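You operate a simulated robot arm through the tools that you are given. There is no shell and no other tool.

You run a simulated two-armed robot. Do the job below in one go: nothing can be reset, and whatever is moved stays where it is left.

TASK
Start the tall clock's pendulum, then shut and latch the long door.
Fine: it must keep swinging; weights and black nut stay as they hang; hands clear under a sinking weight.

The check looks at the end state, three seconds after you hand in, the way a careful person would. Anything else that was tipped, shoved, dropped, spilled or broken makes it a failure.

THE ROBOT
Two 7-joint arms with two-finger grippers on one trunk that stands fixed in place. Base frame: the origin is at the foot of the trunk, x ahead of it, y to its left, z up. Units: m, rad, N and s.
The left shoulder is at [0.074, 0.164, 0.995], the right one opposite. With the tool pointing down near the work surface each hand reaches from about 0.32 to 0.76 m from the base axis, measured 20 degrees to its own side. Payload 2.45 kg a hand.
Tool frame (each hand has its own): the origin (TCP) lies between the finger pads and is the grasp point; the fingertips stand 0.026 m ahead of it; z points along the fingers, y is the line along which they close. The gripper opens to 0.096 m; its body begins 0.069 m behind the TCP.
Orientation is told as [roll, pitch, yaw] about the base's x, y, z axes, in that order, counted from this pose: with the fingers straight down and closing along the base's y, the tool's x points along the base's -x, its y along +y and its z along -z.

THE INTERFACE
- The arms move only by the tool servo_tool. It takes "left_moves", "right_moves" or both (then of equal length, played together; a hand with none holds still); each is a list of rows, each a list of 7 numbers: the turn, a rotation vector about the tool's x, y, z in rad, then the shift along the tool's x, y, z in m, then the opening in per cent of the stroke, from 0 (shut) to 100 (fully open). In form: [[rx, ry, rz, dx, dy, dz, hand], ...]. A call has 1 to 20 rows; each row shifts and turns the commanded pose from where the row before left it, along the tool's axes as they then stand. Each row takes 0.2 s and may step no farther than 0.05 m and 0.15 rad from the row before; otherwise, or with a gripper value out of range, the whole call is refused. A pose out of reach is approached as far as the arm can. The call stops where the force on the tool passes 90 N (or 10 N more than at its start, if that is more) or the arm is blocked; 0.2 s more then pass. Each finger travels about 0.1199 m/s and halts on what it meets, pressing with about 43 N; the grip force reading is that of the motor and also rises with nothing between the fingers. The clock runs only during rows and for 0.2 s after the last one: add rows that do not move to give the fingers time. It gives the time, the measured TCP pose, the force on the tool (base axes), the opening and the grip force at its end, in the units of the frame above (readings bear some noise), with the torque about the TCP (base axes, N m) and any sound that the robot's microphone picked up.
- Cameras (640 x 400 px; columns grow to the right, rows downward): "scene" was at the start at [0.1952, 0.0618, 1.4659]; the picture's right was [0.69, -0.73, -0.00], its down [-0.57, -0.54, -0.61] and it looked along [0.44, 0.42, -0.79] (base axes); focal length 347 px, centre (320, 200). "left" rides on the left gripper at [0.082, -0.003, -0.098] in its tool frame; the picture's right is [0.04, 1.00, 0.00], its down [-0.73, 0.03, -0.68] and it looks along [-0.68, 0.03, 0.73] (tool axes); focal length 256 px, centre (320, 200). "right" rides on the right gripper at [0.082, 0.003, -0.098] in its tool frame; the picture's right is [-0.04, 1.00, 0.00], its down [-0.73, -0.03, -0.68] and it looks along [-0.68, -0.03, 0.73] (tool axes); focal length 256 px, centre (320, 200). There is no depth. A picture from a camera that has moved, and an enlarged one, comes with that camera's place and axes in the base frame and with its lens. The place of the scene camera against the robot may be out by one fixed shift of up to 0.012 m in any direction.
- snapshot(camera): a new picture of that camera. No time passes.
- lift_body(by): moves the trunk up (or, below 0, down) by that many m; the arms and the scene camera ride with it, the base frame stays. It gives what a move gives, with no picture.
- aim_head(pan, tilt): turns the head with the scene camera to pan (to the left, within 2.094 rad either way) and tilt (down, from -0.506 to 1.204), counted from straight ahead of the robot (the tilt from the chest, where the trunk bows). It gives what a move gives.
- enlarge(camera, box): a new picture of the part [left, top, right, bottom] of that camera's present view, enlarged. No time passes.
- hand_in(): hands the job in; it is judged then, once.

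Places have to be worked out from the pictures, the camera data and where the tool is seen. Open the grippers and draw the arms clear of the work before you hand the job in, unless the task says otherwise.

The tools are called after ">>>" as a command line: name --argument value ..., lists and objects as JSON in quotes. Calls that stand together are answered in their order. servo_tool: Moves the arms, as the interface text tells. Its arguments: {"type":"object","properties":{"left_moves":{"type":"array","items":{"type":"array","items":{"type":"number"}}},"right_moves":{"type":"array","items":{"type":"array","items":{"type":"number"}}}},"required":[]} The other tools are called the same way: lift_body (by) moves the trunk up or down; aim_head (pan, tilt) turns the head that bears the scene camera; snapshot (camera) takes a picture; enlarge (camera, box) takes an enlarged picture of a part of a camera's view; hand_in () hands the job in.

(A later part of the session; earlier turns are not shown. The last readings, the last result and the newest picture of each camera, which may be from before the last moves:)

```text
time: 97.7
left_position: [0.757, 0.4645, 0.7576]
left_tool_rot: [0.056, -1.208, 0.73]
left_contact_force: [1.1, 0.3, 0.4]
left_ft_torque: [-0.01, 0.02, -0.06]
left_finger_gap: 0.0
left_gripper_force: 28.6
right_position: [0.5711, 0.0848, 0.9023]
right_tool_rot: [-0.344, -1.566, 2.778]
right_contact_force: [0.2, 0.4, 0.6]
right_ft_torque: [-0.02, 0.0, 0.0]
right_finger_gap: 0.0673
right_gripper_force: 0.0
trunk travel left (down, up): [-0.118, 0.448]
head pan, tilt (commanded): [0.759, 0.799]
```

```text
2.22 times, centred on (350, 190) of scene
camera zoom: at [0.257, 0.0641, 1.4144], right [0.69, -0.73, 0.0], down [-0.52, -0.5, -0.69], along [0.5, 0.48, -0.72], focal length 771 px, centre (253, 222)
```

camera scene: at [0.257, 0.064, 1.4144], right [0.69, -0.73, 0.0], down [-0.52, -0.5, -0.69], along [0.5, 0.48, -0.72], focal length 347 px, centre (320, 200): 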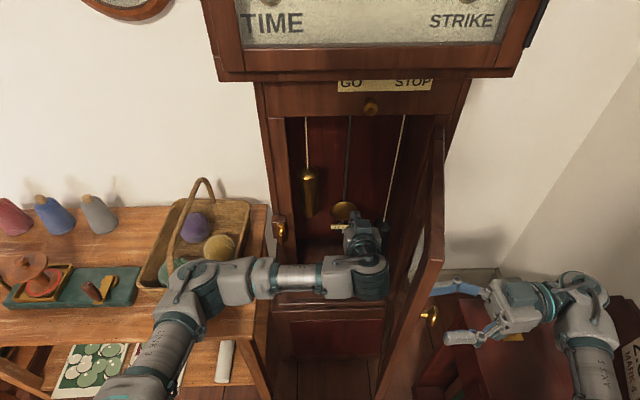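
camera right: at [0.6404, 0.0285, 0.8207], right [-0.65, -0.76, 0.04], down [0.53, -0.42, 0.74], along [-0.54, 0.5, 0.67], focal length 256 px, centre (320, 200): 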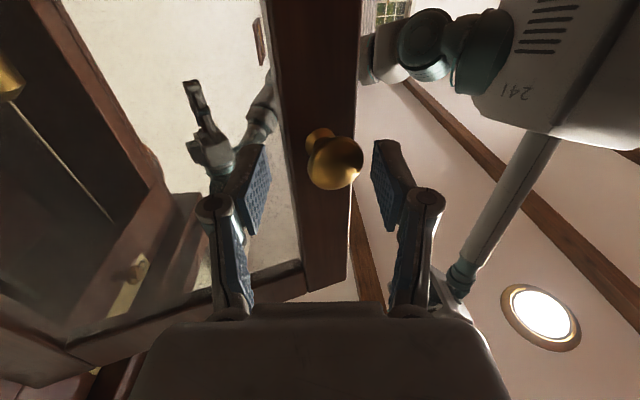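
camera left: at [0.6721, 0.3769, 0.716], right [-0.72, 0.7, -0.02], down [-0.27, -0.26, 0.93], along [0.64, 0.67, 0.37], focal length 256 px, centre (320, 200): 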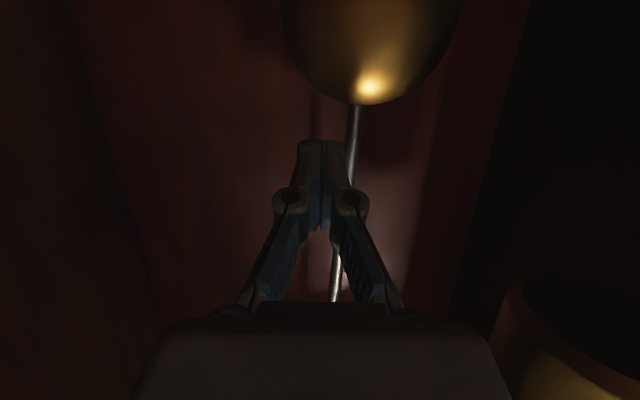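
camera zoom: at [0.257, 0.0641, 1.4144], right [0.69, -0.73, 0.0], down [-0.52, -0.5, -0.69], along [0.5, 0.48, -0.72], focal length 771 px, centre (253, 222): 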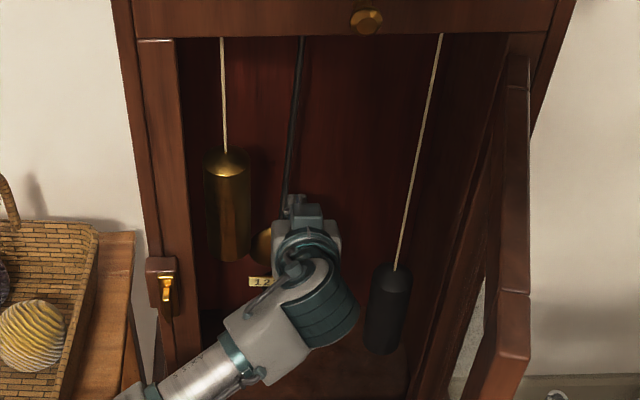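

The rod is held ~30 mm to the left (bob ~34 mm). Now a quick straight withdrawal to let it swing free.

>>> servo_tool --left_moves '[[0, 0, 0, 0, 0, -0.049, 0], [0, 0, 0, 0, 0, -0.049, 0], [0, 0, 0, 0, 0, -0.045, 0], [0, 0, 0, 0, 0, -0.04, 0]]'

>>> snapshot --camera "left"

>>> enlarge --camera "scene" --box '[290, 100, 410, 280]'

```text
time: 98.7
left_position: [0.6351, 0.3415, 0.8256]
left_tool_rot: [0.058, -1.208, 0.731]
left_contact_force: [-0.1, -0.6, -1.1]
left_ft_torque: [-0.01, -0.01, 0.01]
left_finger_gap: 0.0
left_gripper_force: 29.0
right_position: [0.5702, 0.0842, 0.902]
right_tool_rot: [-0.522, -1.564, 2.959]
right_contact_force: [0.7, 0.2, -0.4]
right_ft_torque: [0.02, 0.0, 0.0]
right_finger_gap: 0.0671
right_gripper_force: 0.0
trunk travel left (down, up): [-0.118, 0.448]
head pan, tilt (commanded): [0.759, 0.799]
```

```text
taken
camera left: at [0.551, 0.2536, 0.7839], right [-0.72, 0.7, -0.02], down [-0.27, -0.26, 0.93], along [0.64, 0.67, 0.37], focal length 256 px, centre (320, 200)
```

left: 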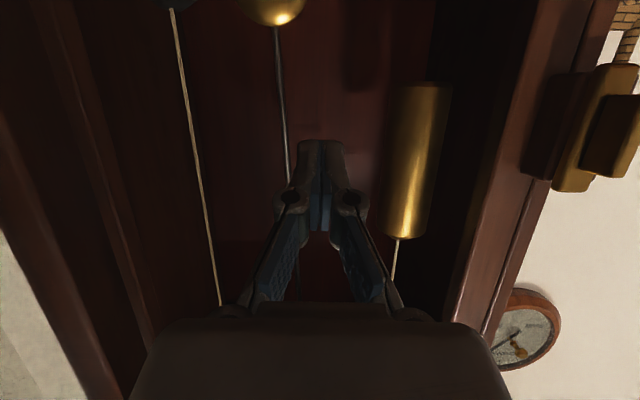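

```text
2.22 times, centred on (350, 190) of scene
camera zoom: at [0.2558, 0.0614, 1.4147], right [0.69, -0.72, 0.0], down [-0.52, -0.49, -0.69], along [0.5, 0.48, -0.72], focal length 771 px, centre (253, 222)
```

zoom: 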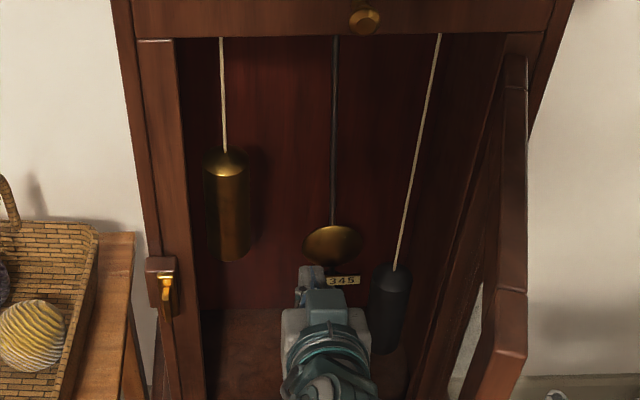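

The pendulum is swinging (bob now to the right of centre). I'll retrace the left hand's path out of the case and check the swing along the way.

>>> servo_tool --left_moves '[[0, 0, 0, 0, 0, -0.028, 0], [0, 0, 0, 0, 0, -0.028, 0]]'

>>> enlarge --camera "scene" --box '[290, 100, 410, 280]'

>>> servo_tool --left_moves '[[0, 0.15, 0, 0, 0, -0.005, 0]]'

>>> enlarge --camera "scene" --box '[290, 100, 410, 280]'

>>> servo_tool --left_moves '[[0, 0.15, 0, 0, 0, -0.005, 0]]'

>>> enlarge --camera "scene" --box '[290, 100, 410, 280]'

```text
time: 99.3
left_position: [0.6003, 0.304, 0.8464]
left_tool_rot: [0.06, -1.207, 0.728]
left_contact_force: [0.1, -0.8, -0.5]
left_ft_torque: [-0.03, 0.04, -0.01]
left_finger_gap: 0.0001
left_gripper_force: 28.7
right_position: [0.5713, 0.0827, 0.9008]
right_tool_rot: [-0.62, -1.566, 3.051]
right_contact_force: [-1.2, 1.0, -0.2]
right_ft_torque: [-0.01, 0.02, -0.02]
right_finger_gap: 0.0673
right_gripper_force: 0.0
trunk travel left (down, up): [-0.118, 0.448]
head pan, tilt (commanded): [0.759, 0.799]
```

```text
2.22 times, centred on (350, 190) of scene
camera zoom: at [0.2559, 0.0606, 1.4147], right [0.69, -0.73, 0.0], down [-0.52, -0.49, -0.69], along [0.5, 0.48, -0.72], focal length 771 px, centre (253, 222)
```

zoom: 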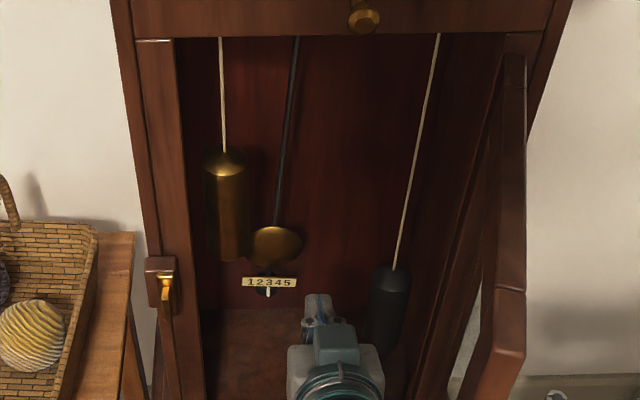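

```text
time: 99.7
left_position: [0.5968, 0.3025, 0.8463]
left_tool_rot: [0.04, -1.057, 0.749]
left_contact_force: [0.0, 0.1, 0.1]
left_ft_torque: [-0.02, 0.04, 0.01]
left_finger_gap: 0.0
left_gripper_force: 28.9
right_position: [0.5709, 0.0854, 0.9014]
right_tool_rot: [-0.417, -1.564, 2.851]
right_contact_force: [-0.4, -0.8, -0.2]
right_ft_torque: [0.0, -0.03, 0.01]
right_finger_gap: 0.0674
right_gripper_force: 0.1
trunk travel left (down, up): [-0.118, 0.448]
head pan, tilt (commanded): [0.759, 0.799]
```

```text
2.22 times, centred on (350, 190) of scene
camera zoom: at [0.2559, 0.0622, 1.4147], right [0.69, -0.72, 0.0], down [-0.52, -0.49, -0.69], along [0.5, 0.48, -0.72], focal length 771 px, centre (253, 222)
```

zoom: 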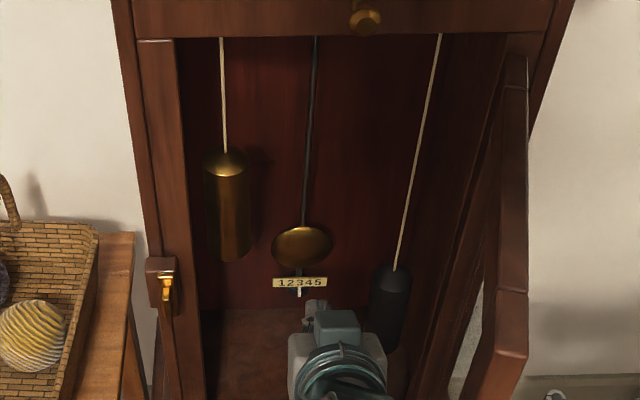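

```text
time: 100.1
left_position: [0.5923, 0.2964, 0.8491]
left_tool_rot: [0.031, -0.907, 0.759]
left_contact_force: [0.1, 0.2, 0.0]
left_ft_torque: [0.0, 0.0, 0.02]
left_finger_gap: 0.0
left_gripper_force: 27.9
right_position: [0.5703, 0.0851, 0.9012]
right_tool_rot: [-0.465, -1.563, 2.9]
right_contact_force: [0.2, 0.2, 0.1]
right_ft_torque: [0.02, 0.03, 0.01]
right_finger_gap: 0.067
right_gripper_force: 0.0
trunk travel left (down, up): [-0.118, 0.448]
head pan, tilt (commanded): [0.759, 0.799]
```

```text
2.22 times, centred on (350, 190) of scene
camera zoom: at [0.256, 0.0615, 1.4147], right [0.69, -0.73, 0.0], down [-0.52, -0.49, -0.69], along [0.5, 0.48, -0.72], focal length 771 px, centre (253, 222)
```

zoom: 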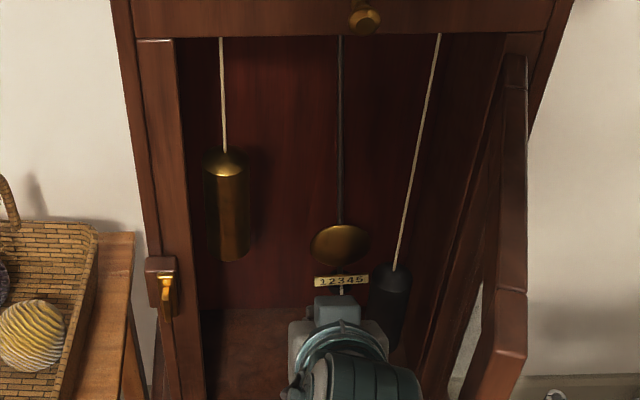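

The pendulum swings freely with roughly ±38 mm at the bob and ~1.5 s period. Continuing to retrace the left hand's path out to its parking place left of the clock.

>>> servo_tool --left_moves '[[0, 0.15, 0, 0, 0, -0.005, 0], [0, 0.15, 0, 0, 0, -0.005, 0], [0, 0, 0, -0.0033, 0.0008, -0.0343, 0], [0, 0, 0, -0.0033, 0.0008, -0.0343, 0], [0, 0.15, 0, 0, 0, 0, 0], [0, 0.15, 0, 0, 0, 0, 0], [0, 0.15, 0, 0, 0, 0, 0], [0, 0.15, 0, 0, 0, 0, 0], [0, 0, 0, 0.008, 0.0335, -0.008, 0], [0, 0, 0, 0.008, 0.0335, -0.008, 0], [0, 0, 0, 0.008, 0.0335, -0.008, 0]]'

>>> snapshot --camera "scene"

```text
time: 102.5
left_position: [0.5371, 0.3834, 0.917]
left_tool_rot: [0.019, -0.009, 0.785]
left_contact_force: [-0.5, -0.2, 0.4]
left_ft_torque: [-0.01, -0.02, 0.0]
left_finger_gap: 0.0001
left_gripper_force: 28.7
left hand out of reach, approached as far as the arm can: row 3, 4, 5, 6, 7
right_position: [0.5712, 0.0848, 0.9019]
right_tool_rot: [-0.316, -1.567, 2.748]
right_contact_force: [0.2, 0.0, 0.1]
right_ft_torque: [0.01, -0.02, 0.0]
right_finger_gap: 0.0669
right_gripper_force: 0.0
trunk travel left (down, up): [-0.118, 0.448]
head pan, tilt (commanded): [0.759, 0.799]
```

```text
taken
camera scene: at [0.2559, 0.0647, 1.4147], right [0.69, -0.73, 0.0], down [-0.52, -0.5, -0.69], along [0.5, 0.48, -0.72], focal length 347 px, centre (320, 200)
```

scene: 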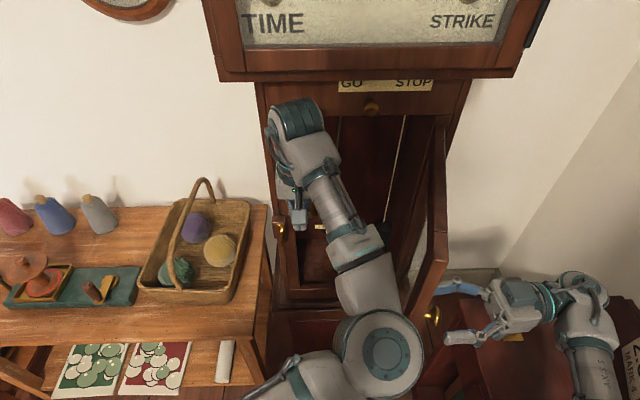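

The left elbow has swung to the right side during the retreat. I'll carefully back the hand away from the clock and leftward in small steps and watch the arm.

>>> servo_tool --left_moves '[[0, 0, 0, 0.02, 0.025, 0.01, 0], [0, 0, 0, 0.02, 0.025, 0.01, 0]]'

>>> snapshot --camera "scene"

```text
time: 103.1
left_position: [0.4753, 0.4051, 0.8962]
left_tool_rot: [0.019, -0.008, 0.787]
left_contact_force: [-0.4, -0.4, 0.2]
left_ft_torque: [-0.01, 0.0, 0.02]
left_finger_gap: 0.0
left_gripper_force: 28.9
left hand out of reach, approached as far as the arm can: row 1, 2
right_position: [0.5711, 0.0865, 0.9019]
right_tool_rot: [-0.197, -1.564, 2.631]
right_contact_force: [-0.7, -0.4, -0.2]
right_ft_torque: [0.03, -0.03, 0.02]
right_finger_gap: 0.0673
right_gripper_force: 0.1
trunk travel left (down, up): [-0.118, 0.448]
head pan, tilt (commanded): [0.759, 0.799]
```

```text
taken
camera scene: at [0.2565, 0.0642, 1.4145], right [0.69, -0.73, 0.0], down [-0.52, -0.5, -0.69], along [0.5, 0.48, -0.72], focal length 347 px, centre (320, 200)
```

scene: 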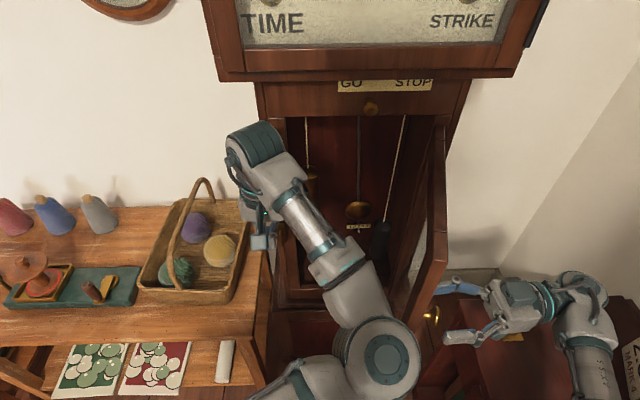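

It moved well clear of the case. Now unwind the yaw and continue left, checking whether the elbow returns to its usual side.

>>> servo_tool --left_moves '[[0, 0, 0.134, 0, 0.01, -0.01, 0], [0, 0, 0.134, 0, 0.01, -0.01, 0], [0, 0, 0.134, 0, 0.01, -0.01, 0]]'

>>> snapshot --camera "scene"

```text
time: 103.9
left_position: [0.4591, 0.4236, 0.9273]
left_tool_rot: [0.022, 0.001, 0.38]
left_contact_force: [0.0, 0.3, -0.6]
left_ft_torque: [0.02, -0.01, -0.03]
left_finger_gap: 0.0
left_gripper_force: 29.2
right_position: [0.5715, 0.0841, 0.9023]
right_tool_rot: [-0.34, -1.565, 2.773]
right_contact_force: [-0.5, -0.4, 0.1]
right_ft_torque: [0.01, 0.03, -0.02]
right_finger_gap: 0.0671
right_gripper_force: 0.1
trunk travel left (down, up): [-0.118, 0.448]
head pan, tilt (commanded): [0.759, 0.799]
```

```text
taken
camera scene: at [0.2561, 0.063, 1.4146], right [0.69, -0.73, 0.0], down [-0.52, -0.49, -0.69], along [0.5, 0.48, -0.72], focal length 347 px, centre (320, 200)
```

scene: 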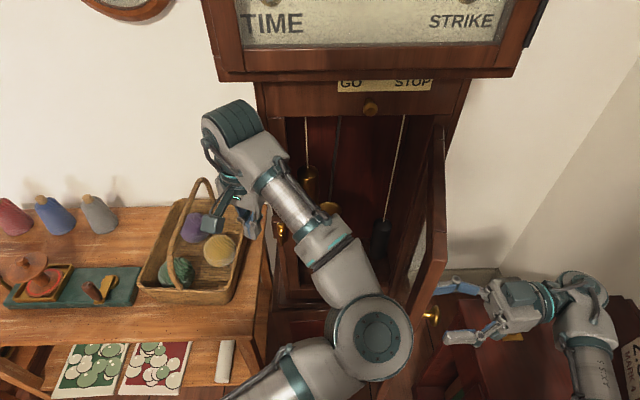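

The elbow is now to the right-front, which would be in the door's way. I'll park the left hand far out to the left and up, nearly stretched, so the elbow leaves the door's sweep.

>>> servo_tool --left_moves '[[0, 0, 0, -0.0018, 0.0309, -0.0255, 0], [0, 0, 0, -0.0018, 0.0309, -0.0255, 0], [0, 0, 0, -0.0018, 0.0309, -0.0255, 0]]'

>>> snapshot --camera "scene"

```text
time: 104.7
left_position: [0.428, 0.513, 1.0055]
left_tool_rot: [0.022, 0.001, 0.382]
left_contact_force: [-0.4, 0.0, -0.5]
left_ft_torque: [-0.03, -0.01, -0.01]
left_finger_gap: 0.0
left_gripper_force: 28.4
right_position: [0.5714, 0.0859, 0.901]
right_tool_rot: [-0.277, -1.563, 2.711]
right_contact_force: [0.2, 0.2, 0.0]
right_ft_torque: [0.01, -0.03, 0.0]
right_finger_gap: 0.0674
right_gripper_force: 0.1
trunk travel left (down, up): [-0.118, 0.448]
head pan, tilt (commanded): [0.759, 0.799]
```

```text
taken
camera scene: at [0.2553, 0.0654, 1.4147], right [0.69, -0.73, 0.0], down [-0.52, -0.5, -0.69], along [0.5, 0.48, -0.72], focal length 347 px, centre (320, 200)
```

scene: 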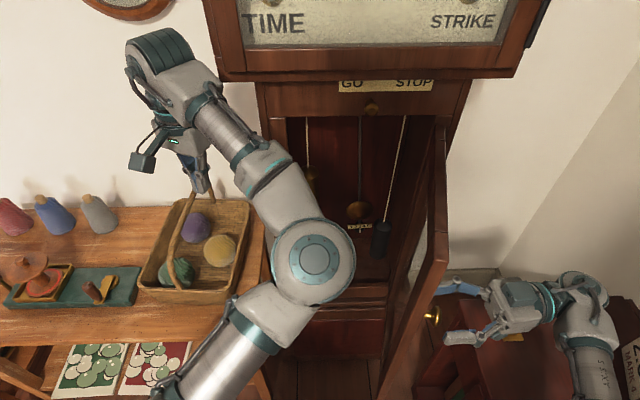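

Elbow is moving left as the arm stretches. Continue.

>>> servo_tool --left_moves '[[0, 0, 0, -0.0018, 0.0309, -0.0255, 0], [0, 0, 0, -0.0018, 0.0309, -0.0255, 0], [0, 0, 0, 0, 0.03, -0.02, 0]]'

>>> snapshot --camera "scene"

>>> snapshot --camera "right"

```text
time: 105.5
left_position: [0.3997, 0.601, 1.0783]
left_tool_rot: [0.019, 0.0, 0.383]
left_contact_force: [0.7, 0.6, -0.5]
left_ft_torque: [0.0, -0.04, 0.01]
left_finger_gap: 0.0
left_gripper_force: 28.6
right_position: [0.5709, 0.0868, 0.9022]
right_tool_rot: [-0.228, -1.564, 2.663]
right_contact_force: [0.2, 0.0, 0.3]
right_ft_torque: [-0.02, 0.03, 0.04]
right_finger_gap: 0.0674
right_gripper_force: 0.1
trunk travel left (down, up): [-0.118, 0.448]
head pan, tilt (commanded): [0.759, 0.799]
```

```text
taken
camera scene: at [0.2551, 0.067, 1.4147], right [0.69, -0.73, 0.0], down [-0.52, -0.5, -0.69], along [0.5, 0.48, -0.72], focal length 347 px, centre (320, 200)
```

scene: 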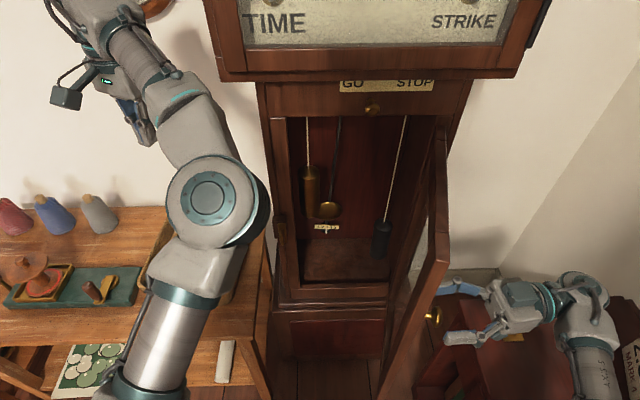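

```text
taken
camera right: at [0.6448, 0.0188, 0.8212], right [-0.65, -0.76, 0.04], down [0.53, -0.42, 0.74], along [-0.54, 0.5, 0.67], focal length 256 px, centre (320, 200)
```

right: 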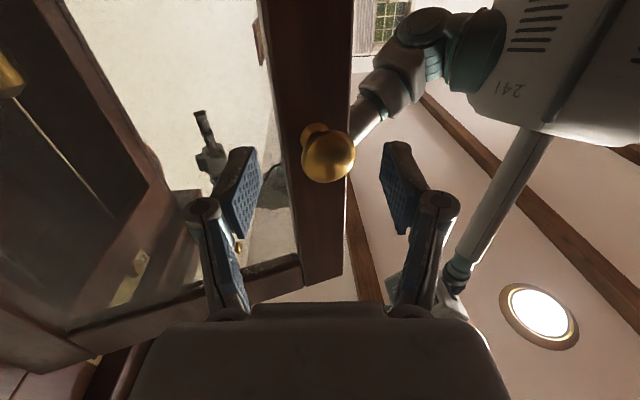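

Left arm is clear of the door's sweep and the pendulum keeps swinging. Now re-grip the knob with the right hand: advance 15 mm and close.

>>> servo_tool --right_moves '[[0, 0, 0, 0, 0.004, 0.008, 70], [0, 0, 0, 0, 0, 0.008, 70], [0, 0, 0, 0, 0, 0, 0], [0, 0, 0, 0, 0, 0, 0], [0, 0, 0, 0, 0, 0, 0]]'

>>> snapshot --camera "right"

>>> snapshot --camera "scene"

```text
time: 106.7
left_position: [0.4027, 0.5986, 1.0779]
left_tool_rot: [0.021, 0.003, 0.382]
left_contact_force: [0.8, 0.2, 0.1]
left_ft_torque: [-0.06, -0.01, 0.0]
left_finger_gap: 0.0
left_gripper_force: 28.4
right_position: [0.5559, 0.0945, 0.9025]
right_tool_rot: [-0.351, -1.566, 2.783]
right_contact_force: [15.6, 12.2, 7.9]
right_ft_torque: [0.32, 0.16, 0.03]
right_finger_gap: 0.0335
right_gripper_force: 45.1
trunk travel left (down, up): [-0.118, 0.448]
head pan, tilt (commanded): [0.759, 0.799]
```

```text
taken
camera right: at [0.6295, 0.0265, 0.8222], right [-0.65, -0.76, 0.04], down [0.53, -0.42, 0.74], along [-0.54, 0.5, 0.67], focal length 256 px, centre (320, 200)
```

right: 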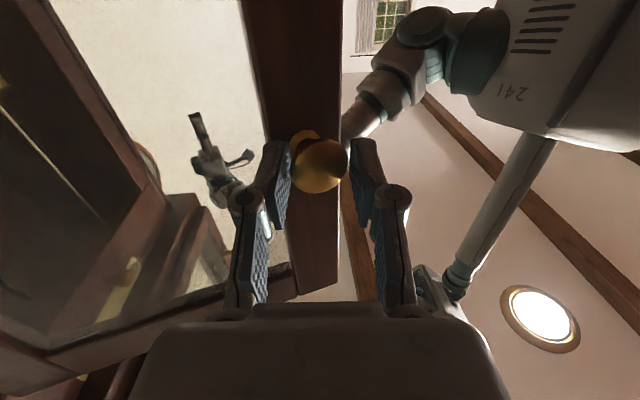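

```text
taken
camera scene: at [0.2583, 0.069, 1.4141], right [0.69, -0.72, 0.0], down [-0.53, -0.5, -0.69], along [0.5, 0.48, -0.72], focal length 347 px, centre (320, 200)
```

scene: 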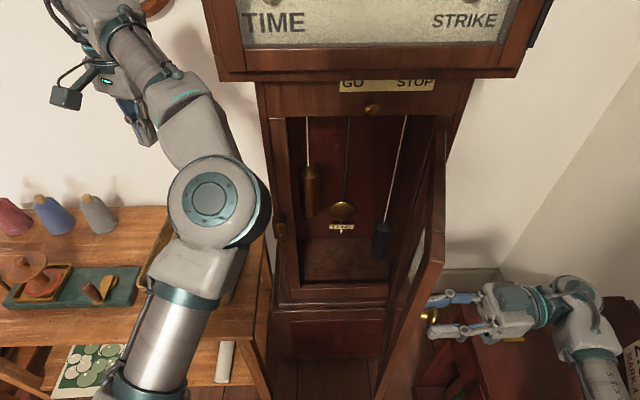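

Gripped again. Closing along the hinge arc, four steps first.

>>> servo_tool --right_moves '[[0.08, 0, 0, 0, -0.0049, 0.01995, 0], [0.08, 0, 0, 0, -0.0049, 0.01995, 0], [0.08, 0, 0, 0, -0.0049, 0.01995, 0], [0.08, 0, 0, 0, -0.0049, 0.01995, 0]]'

>>> snapshot --camera "scene"

```text
time: 107.7
left_position: [0.4032, 0.5982, 1.0779]
left_tool_rot: [0.023, 0.003, 0.381]
left_contact_force: [0.0, 0.2, 0.1]
left_ft_torque: [0.02, 0.0, 0.01]
left_finger_gap: 0.0001
left_gripper_force: 28.6
right_position: [0.5174, 0.1633, 0.9037]
right_tool_rot: [-0.747, -1.567, 2.851]
right_contact_force: [32.3, 7.9, 21.1]
right_ft_torque: [-0.33, -0.6, -0.72]
right_finger_gap: 0.0338
right_gripper_force: 44.6
trunk travel left (down, up): [-0.118, 0.448]
head pan, tilt (commanded): [0.759, 0.799]
```

```text
taken
camera scene: at [0.2596, 0.0669, 1.414], right [0.69, -0.73, 0.0], down [-0.53, -0.5, -0.69], along [0.5, 0.48, -0.72], focal length 347 px, centre (320, 200)
```

scene: 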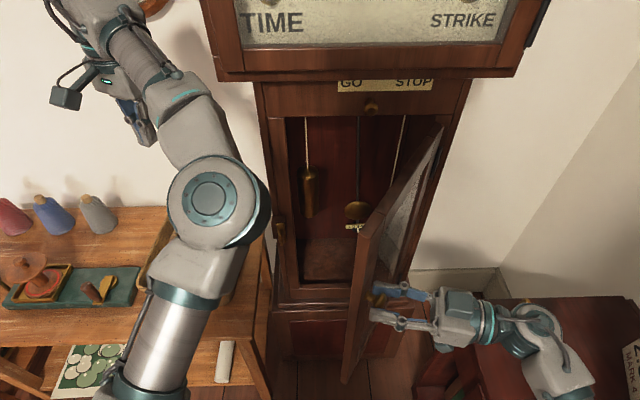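

Door closing to ~55°. Small correction, then continue.

>>> servo_tool --right_moves '[[0.08, 0, 0, -0.005, -0.0109, 0.0164, 0], [0.08, 0, 0, 0, -0.0049, 0.01995, 0], [0.08, 0, 0, 0, -0.0049, 0.01995, 0], [0.08, 0, 0, 0, -0.0049, 0.01995, 0]]'

>>> snapshot --camera "scene"

```text
time: 108.7
left_position: [0.4019, 0.5996, 1.0765]
left_tool_rot: [0.021, 0.001, 0.383]
left_contact_force: [-0.1, 0.2, -0.7]
left_ft_torque: [0.01, -0.01, -0.01]
left_finger_gap: 0.0
left_gripper_force: 28.3
right_position: [0.5036, 0.246, 0.9027]
right_tool_rot: [-0.239, -1.562, 2.04]
right_contact_force: [-7.0, -1.3, -23.4]
right_ft_torque: [-0.11, -0.07, -0.36]
right_finger_gap: 0.0336
right_gripper_force: 44.8
trunk travel left (down, up): [-0.118, 0.448]
head pan, tilt (commanded): [0.759, 0.799]
```

```text
taken
camera scene: at [0.2579, 0.0672, 1.4135], right [0.69, -0.73, 0.0], down [-0.53, -0.5, -0.69], along [0.5, 0.48, -0.72], focal length 347 px, centre (320, 200)
```

scene: 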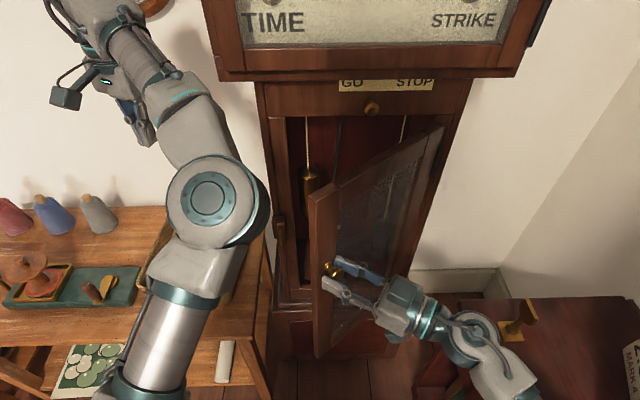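

About 37° left. Continue.

>>> servo_tool --right_moves '[[0.08, 0, 0, 0.006, -0.0049, 0.01995, 0], [0.08, 0, 0, 0, -0.0049, 0.01995, 0], [0.08, 0, 0, 0, -0.0049, 0.01995, 0], [0.08, 0, 0, 0, -0.0049, 0.01995, 0]]'

>>> snapshot --camera "scene"

```text
time: 109.7
left_position: [0.4005, 0.5982, 1.0802]
left_tool_rot: [0.021, -0.001, 0.383]
left_contact_force: [-0.3, 0.7, 0.7]
left_ft_torque: [0.04, -0.02, 0.0]
left_finger_gap: 0.0
left_gripper_force: 28.6
right_position: [0.5138, 0.3246, 0.9038]
right_tool_rot: [-1.658, -1.564, 3.132]
right_contact_force: [-4.9, 3.7, 5.3]
right_ft_torque: [-0.15, 0.29, 0.52]
right_finger_gap: 0.0333
right_gripper_force: 45.4
trunk travel left (down, up): [-0.118, 0.448]
head pan, tilt (commanded): [0.759, 0.799]
```

```text
taken
camera scene: at [0.2537, 0.0671, 1.4151], right [0.69, -0.73, 0.0], down [-0.52, -0.5, -0.69], along [0.5, 0.48, -0.72], focal length 347 px, centre (320, 200)
```

scene: 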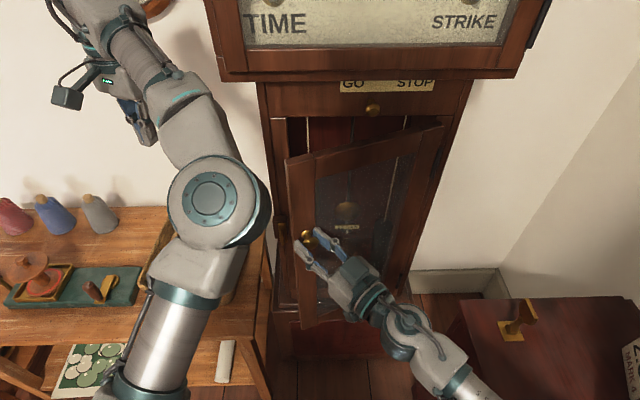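

About 20° left. Three more steps, then a gentle finish.

>>> servo_tool --right_moves '[[0.08, 0, 0, 0, -0.0049, 0.01995, 0], [0.08, 0, 0, 0, -0.0049, 0.01995, 0], [0.08, 0, 0, 0, -0.0049, 0.01995, 0]]'

>>> snapshot --camera "scene"

```text
time: 110.5
left_position: [0.3984, 0.5979, 1.0798]
left_tool_rot: [0.021, -0.001, 0.383]
left_contact_force: [0.0, -1.0, -0.9]
left_ft_torque: [0.02, -0.01, 0.02]
left_finger_gap: 0.0002
left_gripper_force: 29.0
right_position: [0.5394, 0.3813, 0.9017]
right_tool_rot: [-1.852, -1.562, 3.086]
right_contact_force: [-7.0, 4.3, 16.1]
right_ft_torque: [0.23, 0.11, 0.08]
right_finger_gap: 0.0332
right_gripper_force: 45.0
trunk travel left (down, up): [-0.118, 0.448]
head pan, tilt (commanded): [0.759, 0.799]
```

```text
taken
camera scene: at [0.2512, 0.066, 1.4156], right [0.69, -0.73, 0.0], down [-0.52, -0.5, -0.69], along [0.5, 0.48, -0.72], focal length 347 px, centre (320, 200)
```

scene: 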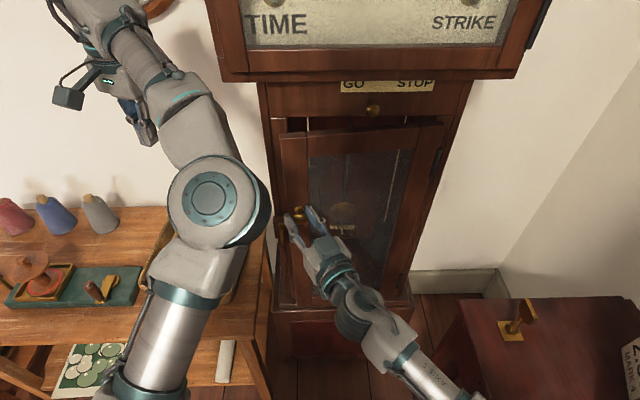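

About 6° left. Two gentle steps to shut.

>>> servo_tool --right_moves '[[0.05, 0, 0, 0, -0.0029, 0.0125, 0], [0.05, 0, 0, 0, -0.0029, 0.0125, 0], [0, 0, 0, 0, 0, 0.003, 0]]'

>>> snapshot --camera "right"

>>> enlarge --camera "scene" --box '[260, 90, 460, 310]'

```text
time: 111.3
left_position: [0.3982, 0.5963, 1.0805]
left_tool_rot: [0.02, -0.001, 0.382]
left_contact_force: [1.5, 0.0, -0.4]
left_ft_torque: [0.02, 0.0, 0.03]
left_finger_gap: 0.0
left_gripper_force: 28.5
right_position: [0.5529, 0.4047, 0.9028]
right_tool_rot: [-1.85, -1.562, 2.986]
right_contact_force: [-11.0, 6.2, 16.8]
right_ft_torque: [-0.01, 0.05, -0.38]
right_finger_gap: 0.0333
right_gripper_force: 44.9
trunk travel left (down, up): [-0.118, 0.448]
head pan, tilt (commanded): [0.759, 0.799]
```

```text
taken
camera right: at [0.5119, 0.316, 0.8213], right [-0.91, 0.42, 0.03], down [-0.26, -0.63, 0.73], along [0.33, 0.66, 0.68], focal length 256 px, centre (320, 200)
```

right: 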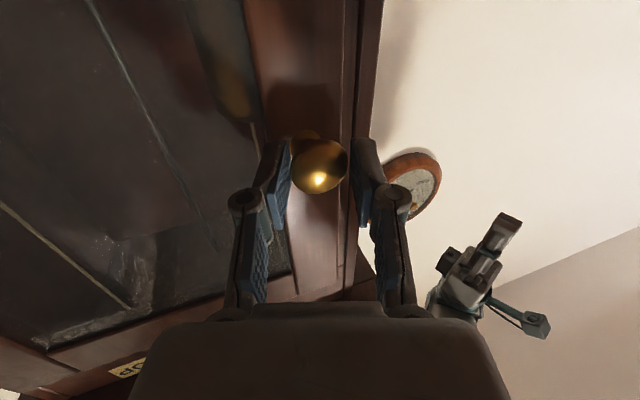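

```text
1.82 times, centred on (360, 200) of scene
camera zoom: at [0.2504, 0.0665, 1.4156], right [0.69, -0.72, 0.0], down [-0.52, -0.5, -0.69], along [0.5, 0.48, -0.72], focal length 631 px, centre (247, 200)
```

zoom: 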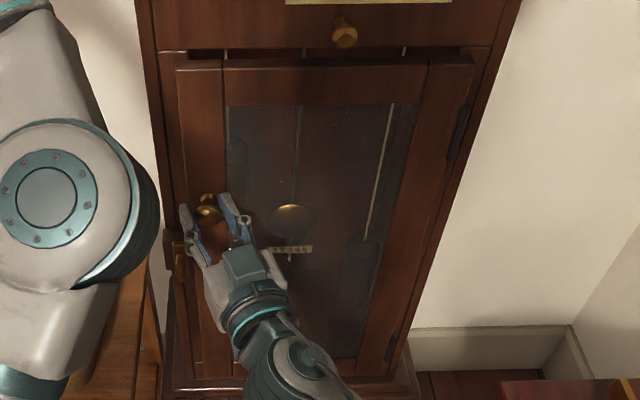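

The knob is back at its shut position. I'll press a few mm more to confirm the door is against its stop.

>>> servo_tool --right_moves '[[0, 0, 0, 0.004, -0.002, 0.005, 0], [0, 0, 0, 0, -0.002, 0.005, 0], [0, 0, 0, 0, 0, 0, 0]]'

>>> enlarge --camera "scene" --box '[260, 90, 460, 310]'

```text
time: 112.1
left_position: [0.3959, 0.5934, 1.0839]
left_tool_rot: [0.024, -0.008, 0.38]
left_contact_force: [0.0, -0.3, 0.4]
left_ft_torque: [0.0, -0.02, 0.0]
left_finger_gap: 0.0002
left_gripper_force: 27.9
right_position: [0.5568, 0.4086, 0.9018]
right_tool_rot: [-2.428, -1.557, -2.709]
right_contact_force: [-48.5, -32.3, 2.8]
right_ft_torque: [0.22, 0.04, -0.16]
right_finger_gap: 0.0339
right_gripper_force: 45.3
trunk travel left (down, up): [-0.118, 0.448]
head pan, tilt (commanded): [0.759, 0.799]
```

```text
1.82 times, centred on (360, 200) of scene
camera zoom: at [0.2445, 0.0546, 1.4168], right [0.69, -0.73, 0.0], down [-0.52, -0.49, -0.7], along [0.51, 0.48, -0.71], focal length 631 px, centre (247, 200)
```

zoom: 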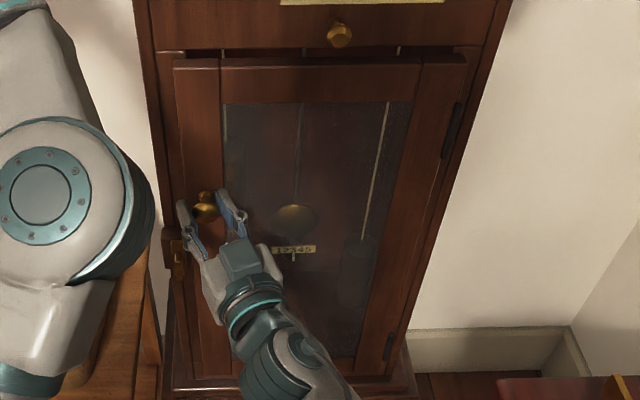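

Firm contact (−57 N along the push): the door is fully shut. I'll relax the push, open the fingers and withdraw the right hand.

>>> servo_tool --right_moves '[[0, 0, 0, 0, 0.003, -0.008, 0], [0, 0, 0, 0, 0, 0, 40], [0, 0, 0, 0, 0, 0, 75], [0, 0, 0, 0, 0, 0, 75], [0, 0, 0, 0, 0, 0, 75], [0, 0, 0, 0, 0, -0.03, 75], [0, 0, 0, 0, 0, -0.03, 75], [0, 0, 0, 0, 0, 0, 75]]'

>>> snapshot --camera "right"

>>> enlarge --camera "scene" --box '[260, 90, 460, 310]'

```text
time: 113.9
left_position: [0.4004, 0.5981, 1.0779]
left_tool_rot: [0.021, 0.0, 0.383]
left_contact_force: [-0.2, -0.1, 0.8]
left_ft_torque: [0.03, 0.03, -0.03]
left_finger_gap: 0.0
left_gripper_force: 29.0
right_position: [0.5324, 0.3503, 0.8978]
right_tool_rot: [-1.612, -1.566, 2.747]
right_contact_force: [-0.5, -0.6, 0.5]
right_ft_torque: [0.02, 0.01, -0.02]
right_finger_gap: 0.0717
right_gripper_force: 0.0
trunk travel left (down, up): [-0.118, 0.448]
head pan, tilt (commanded): [0.759, 0.799]
```

```text
taken
camera right: at [0.4897, 0.2613, 0.8162], right [-0.91, 0.42, 0.03], down [-0.26, -0.63, 0.73], along [0.33, 0.66, 0.68], focal length 256 px, centre (320, 200)
```

right: 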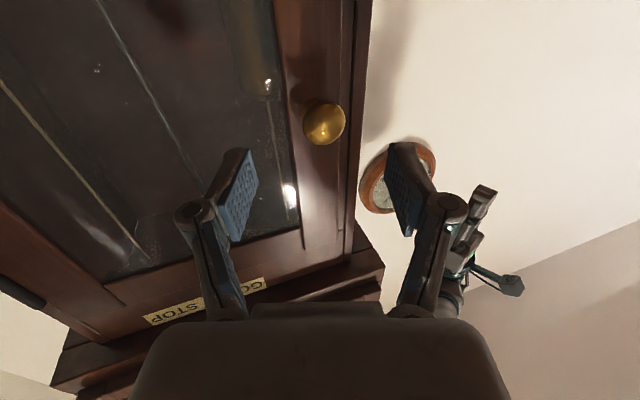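

```text
1.82 times, centred on (360, 200) of scene
camera zoom: at [0.2554, 0.0637, 1.4147], right [0.69, -0.73, 0.0], down [-0.52, -0.49, -0.69], along [0.5, 0.48, -0.72], focal length 631 px, centre (247, 200)
```

zoom: 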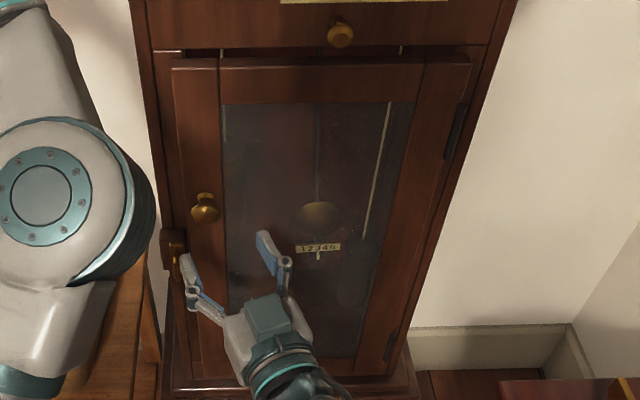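

Door stays shut, pendulum still swinging behind the glass. Now withdraw the right hand further so the left can reach the latch.

>>> servo_tool --right_moves '[[0, 0, 0, 0, 0, -0.04, 75], [0, 0, 0, 0, 0, -0.04, 75], [0, 0, 0, 0, -0.02, -0.04, 75], [0, 0.15, 0, 0, -0.02, 0, 75], [0, 0.15, 0, 0, -0.02, 0, 75], [0, 0.15, 0, 0, 0, 0, 75], [0, 0.15, 0, 0, 0, 0, 75]]'

>>> snapshot --camera "scene"

```text
time: 115.5
left_position: [0.4018, 0.5975, 1.0785]
left_tool_rot: [0.019, -0.001, 0.382]
left_contact_force: [0.2, 0.5, -0.3]
left_ft_torque: [-0.02, -0.01, -0.01]
left_finger_gap: 0.0
left_gripper_force: 28.5
right_position: [0.5361, 0.2168, 0.898]
right_tool_rot: [-0.01, -0.97, 1.143]
right_contact_force: [-0.6, -0.7, -0.1]
right_ft_torque: [-0.03, 0.0, 0.01]
right_finger_gap: 0.0719
right_gripper_force: 0.1
trunk travel left (down, up): [-0.118, 0.448]
head pan, tilt (commanded): [0.759, 0.799]
```

```text
taken
camera scene: at [0.2551, 0.0632, 1.4148], right [0.69, -0.73, 0.0], down [-0.52, -0.49, -0.69], along [0.5, 0.48, -0.72], focal length 347 px, centre (320, 200)
```

scene: 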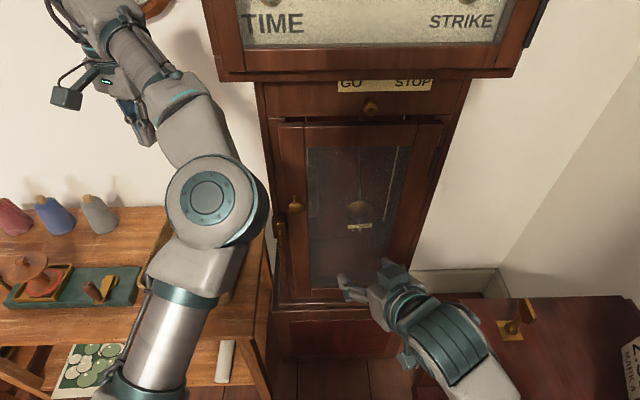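

Continue parking the right hand back near its start pose, tool down.

>>> servo_tool --right_moves '[[0, 0.15, 0, 0, 0, 0, 75], [0, 0.15, 0, 0, 0, 0, 75], [0, 0.15, 0, 0, 0, 0, 75], [0, 0.15, 0, 0, 0, 0, 75], [0, 0.15, 0, 0, 0, 0, 75], [0, 0.15, 0, 0, 0, 0, 75], [0, 0, 0, 0.042, 0.0016, -0.02, 75], [0, 0, 0, 0.042, 0.0016, -0.02, 75], [0, 0, 0, 0.042, 0.0016, -0.02, 75], [0, 0, 0, 0.042, 0.0016, -0.02, 75]]'

>>> snapshot --camera "scene"

>>> snapshot --camera "left"

```text
time: 117.7
left_position: [0.3999, 0.5988, 1.0793]
left_tool_rot: [0.021, -0.001, 0.382]
left_contact_force: [-0.8, -0.4, 0.4]
left_ft_torque: [-0.04, -0.01, 0.0]
left_finger_gap: 0.0
left_gripper_force: 28.7
right_position: [0.4546, 0.0639, 0.9636]
right_tool_rot: [-0.009, -0.071, 1.135]
right_contact_force: [0.3, 0.3, 0.3]
right_ft_torque: [-0.01, 0.01, -0.01]
right_finger_gap: 0.072
right_gripper_force: 0.0
trunk travel left (down, up): [-0.118, 0.448]
head pan, tilt (commanded): [0.759, 0.799]
```

```text
taken
camera scene: at [0.2546, 0.0649, 1.4148], right [0.69, -0.72, 0.0], down [-0.52, -0.5, -0.69], along [0.5, 0.48, -0.72], focal length 347 px, centre (320, 200)
```

scene: 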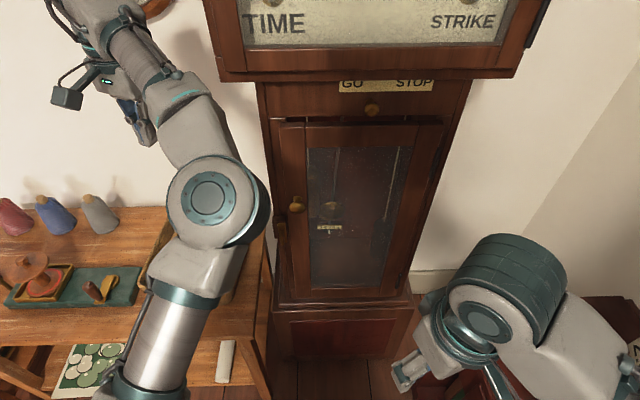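

```text
taken
camera left: at [0.326, 0.5615, 1.1767], right [-0.41, 0.91, 0.02], down [0.67, 0.29, 0.68], along [0.61, 0.29, -0.73], focal length 256 px, centre (320, 200)
```

left: 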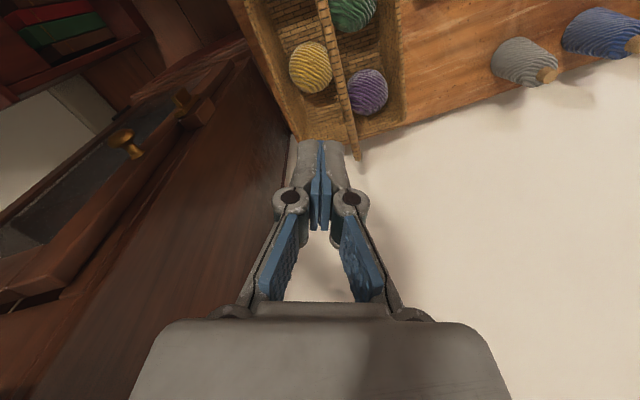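

Right hand is parked. I'll raise the trunk back to its original height, which suited the left hand's latch work earlier.

>>> lift_body --by 0.05

>>> servo_tool --left_moves '[[0, 0, 0, 0, 0, 0, 0], [0, 0, 0, 0, 0, 0, 0], [0, 0, 0, 0, 0, 0, 0], [0, 0, 0, 0, 0, 0, 0], [0, 0, 0, 0, 0, 0, 0]]'

>>> snapshot --camera "scene"

```text
time: 118.6
left_position: [0.4015, 0.5962, 1.1265]
left_tool_rot: [0.022, 0.005, 0.382]
left_contact_force: [0.4, -1.0, -0.4]
left_ft_torque: [0.02, 0.0, -0.02]
left_finger_gap: 0.0
left_gripper_force: 28.7
right_position: [0.4593, 0.0634, 1.0141]
right_tool_rot: [-0.004, -0.071, 1.133]
right_contact_force: [-0.8, 0.1, -0.5]
right_ft_torque: [-0.01, 0.03, 0.02]
right_finger_gap: 0.0719
right_gripper_force: 0.0
trunk travel left (down, up): [-0.168, 0.398]
head pan, tilt (commanded): [0.759, 0.799]
```

```text
time: 119.8
left_position: [0.3995, 0.5952, 1.1282]
left_tool_rot: [0.02, -0.001, 0.384]
left_contact_force: [0.0, 0.4, -0.1]
left_ft_torque: [0.02, 0.01, -0.03]
left_finger_gap: 0.0
left_gripper_force: 28.8
right_position: [0.4573, 0.0629, 1.0148]
right_tool_rot: [-0.003, -0.071, 1.136]
right_contact_force: [0.0, 0.8, 0.2]
right_ft_torque: [-0.01, -0.01, 0.0]
right_finger_gap: 0.0718
right_gripper_force: 0.1
trunk travel left (down, up): [-0.168, 0.398]
head pan, tilt (commanded): [0.759, 0.799]
```

```text
taken
camera scene: at [0.2001, 0.0649, 1.474], right [0.69, -0.73, 0.0], down [-0.52, -0.5, -0.69], along [0.5, 0.48, -0.72], focal length 347 px, centre (320, 200)
```

scene: 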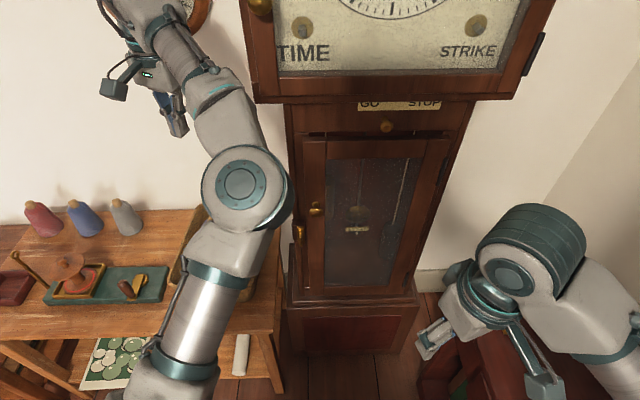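

Both hands rode up fine. I'll move the right hand a bit further right and bring the left hand back in toward the clock's front-left, watching its elbow.

>>> servo_tool --right_moves '[[0, 0, 0, 0.035, 0, -0.01, 75], [0, 0, 0, 0.035, 0, -0.01, 75], [0, 0, 0, 0.035, 0, -0.01, 75], [0, 0, 0, 0, 0, 0, 75], [0, 0, 0, 0, 0, 0, 75]]' --left_moves '[[0, 0, -0.08, 0.0109, -0.0269, 0.0216, 0], [0, 0, -0.08, 0.0109, -0.0269, 0.0216, 0], [0, 0, -0.08, 0.0109, -0.0269, 0.0216, 0], [0, 0, -0.08, 0.0109, -0.0269, 0.0216, 0], [0, 0, -0.08, 0.0109, -0.0269, 0.0216, 0]]'

>>> snapshot --camera "scene"

```text
time: 121.0
left_position: [0.4207, 0.4552, 1.0176]
left_tool_rot: [0.02, -0.008, 0.782]
left_contact_force: [0.5, 0.0, 1.0]
left_ft_torque: [0.01, 0.04, 0.02]
left_finger_gap: 0.0001
left_gripper_force: 28.0
right_position: [0.4103, -0.0332, 1.0376]
right_tool_rot: [-0.004, -0.072, 1.135]
right_contact_force: [0.0, -0.5, -0.8]
right_ft_torque: [-0.02, 0.02, -0.02]
right_finger_gap: 0.0722
right_gripper_force: 0.0
trunk travel left (down, up): [-0.168, 0.398]
head pan, tilt (commanded): [0.759, 0.799]
```

```text
taken
camera scene: at [0.2008, 0.0632, 1.474], right [0.69, -0.72, 0.0], down [-0.52, -0.49, -0.69], along [0.5, 0.48, -0.72], focal length 347 px, centre (320, 200)
```

scene: 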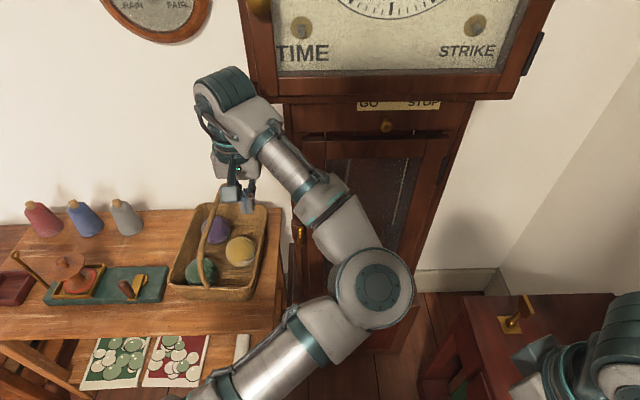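

No reach problem in this posture. Now tilt the fingers forward in steps.

>>> servo_tool --left_moves '[[0, -0.15, 0, 0, 0, 0, 0], [0, -0.15, 0, 0, 0, 0, 0], [0, -0.15, 0, 0, 0, 0, 0], [0, -0.15, 0, 0, 0, 0, 0]]'

>>> snapshot --camera "scene"

```text
time: 122.0
left_position: [0.4217, 0.4548, 1.0184]
left_tool_rot: [0.024, -0.613, 0.769]
left_contact_force: [0.7, 0.8, -0.2]
left_ft_torque: [0.01, 0.0, 0.03]
left_finger_gap: 0.0
left_gripper_force: 28.5
right_position: [0.4099, -0.0338, 1.0364]
right_tool_rot: [-0.008, -0.073, 1.135]
right_contact_force: [1.1, -0.8, -1.2]
right_ft_torque: [0.01, 0.02, 0.0]
right_finger_gap: 0.072
right_gripper_force: 0.1
trunk travel left (down, up): [-0.168, 0.398]
head pan, tilt (commanded): [0.759, 0.799]
```

```text
taken
camera scene: at [0.2003, 0.0613, 1.4741], right [0.69, -0.73, 0.0], down [-0.52, -0.49, -0.69], along [0.5, 0.48, -0.72], focal length 347 px, centre (320, 200)
```

scene: 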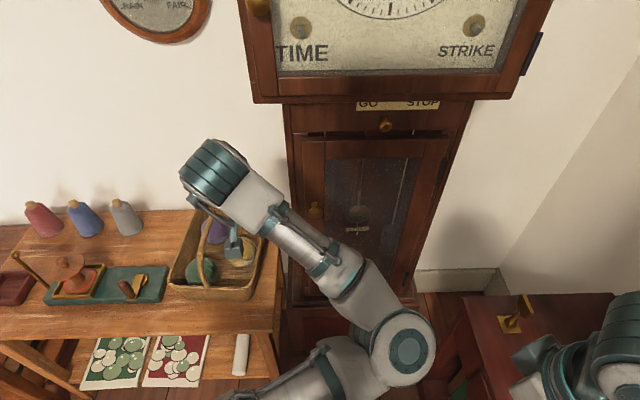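

Still fine. Continue tilting to about −1.06.

>>> servo_tool --left_moves '[[0, -0.15, 0, 0, 0, 0, 0], [0, -0.15, 0, 0, 0, 0, 0], [0, -0.15, 0, 0, 0, 0, 0]]'

>>> snapshot --camera "scene"

>>> snapshot --camera "left"

```text
time: 122.8
left_position: [0.4217, 0.4546, 1.0178]
left_tool_rot: [0.042, -1.06, 0.745]
left_contact_force: [0.0, -1.3, 0.3]
left_ft_torque: [-0.02, 0.01, -0.02]
left_finger_gap: 0.0003
left_gripper_force: 28.2
right_position: [0.4104, -0.0342, 1.0371]
right_tool_rot: [-0.004, -0.075, 1.136]
right_contact_force: [1.0, -0.3, 0.0]
right_ft_torque: [0.0, 0.04, 0.01]
right_finger_gap: 0.0721
right_gripper_force: 0.0
trunk travel left (down, up): [-0.168, 0.398]
head pan, tilt (commanded): [0.759, 0.799]
```

```text
taken
camera scene: at [0.2, 0.0616, 1.4742], right [0.69, -0.73, 0.0], down [-0.52, -0.49, -0.69], along [0.5, 0.48, -0.72], focal length 347 px, centre (320, 200)
```

scene: 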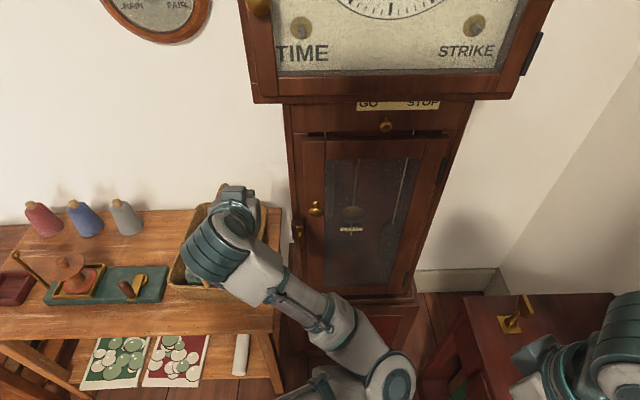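

```text
taken
camera left: at [0.3346, 0.363, 0.9946], right [-0.72, 0.7, -0.01], down [-0.17, -0.16, 0.97], along [0.67, 0.7, 0.23], focal length 256 px, centre (320, 200)
```

left: 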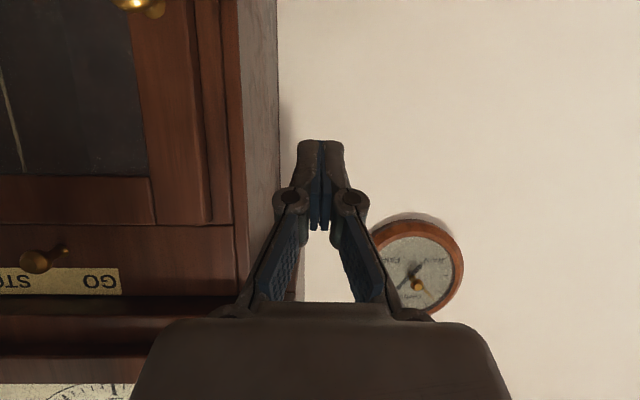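

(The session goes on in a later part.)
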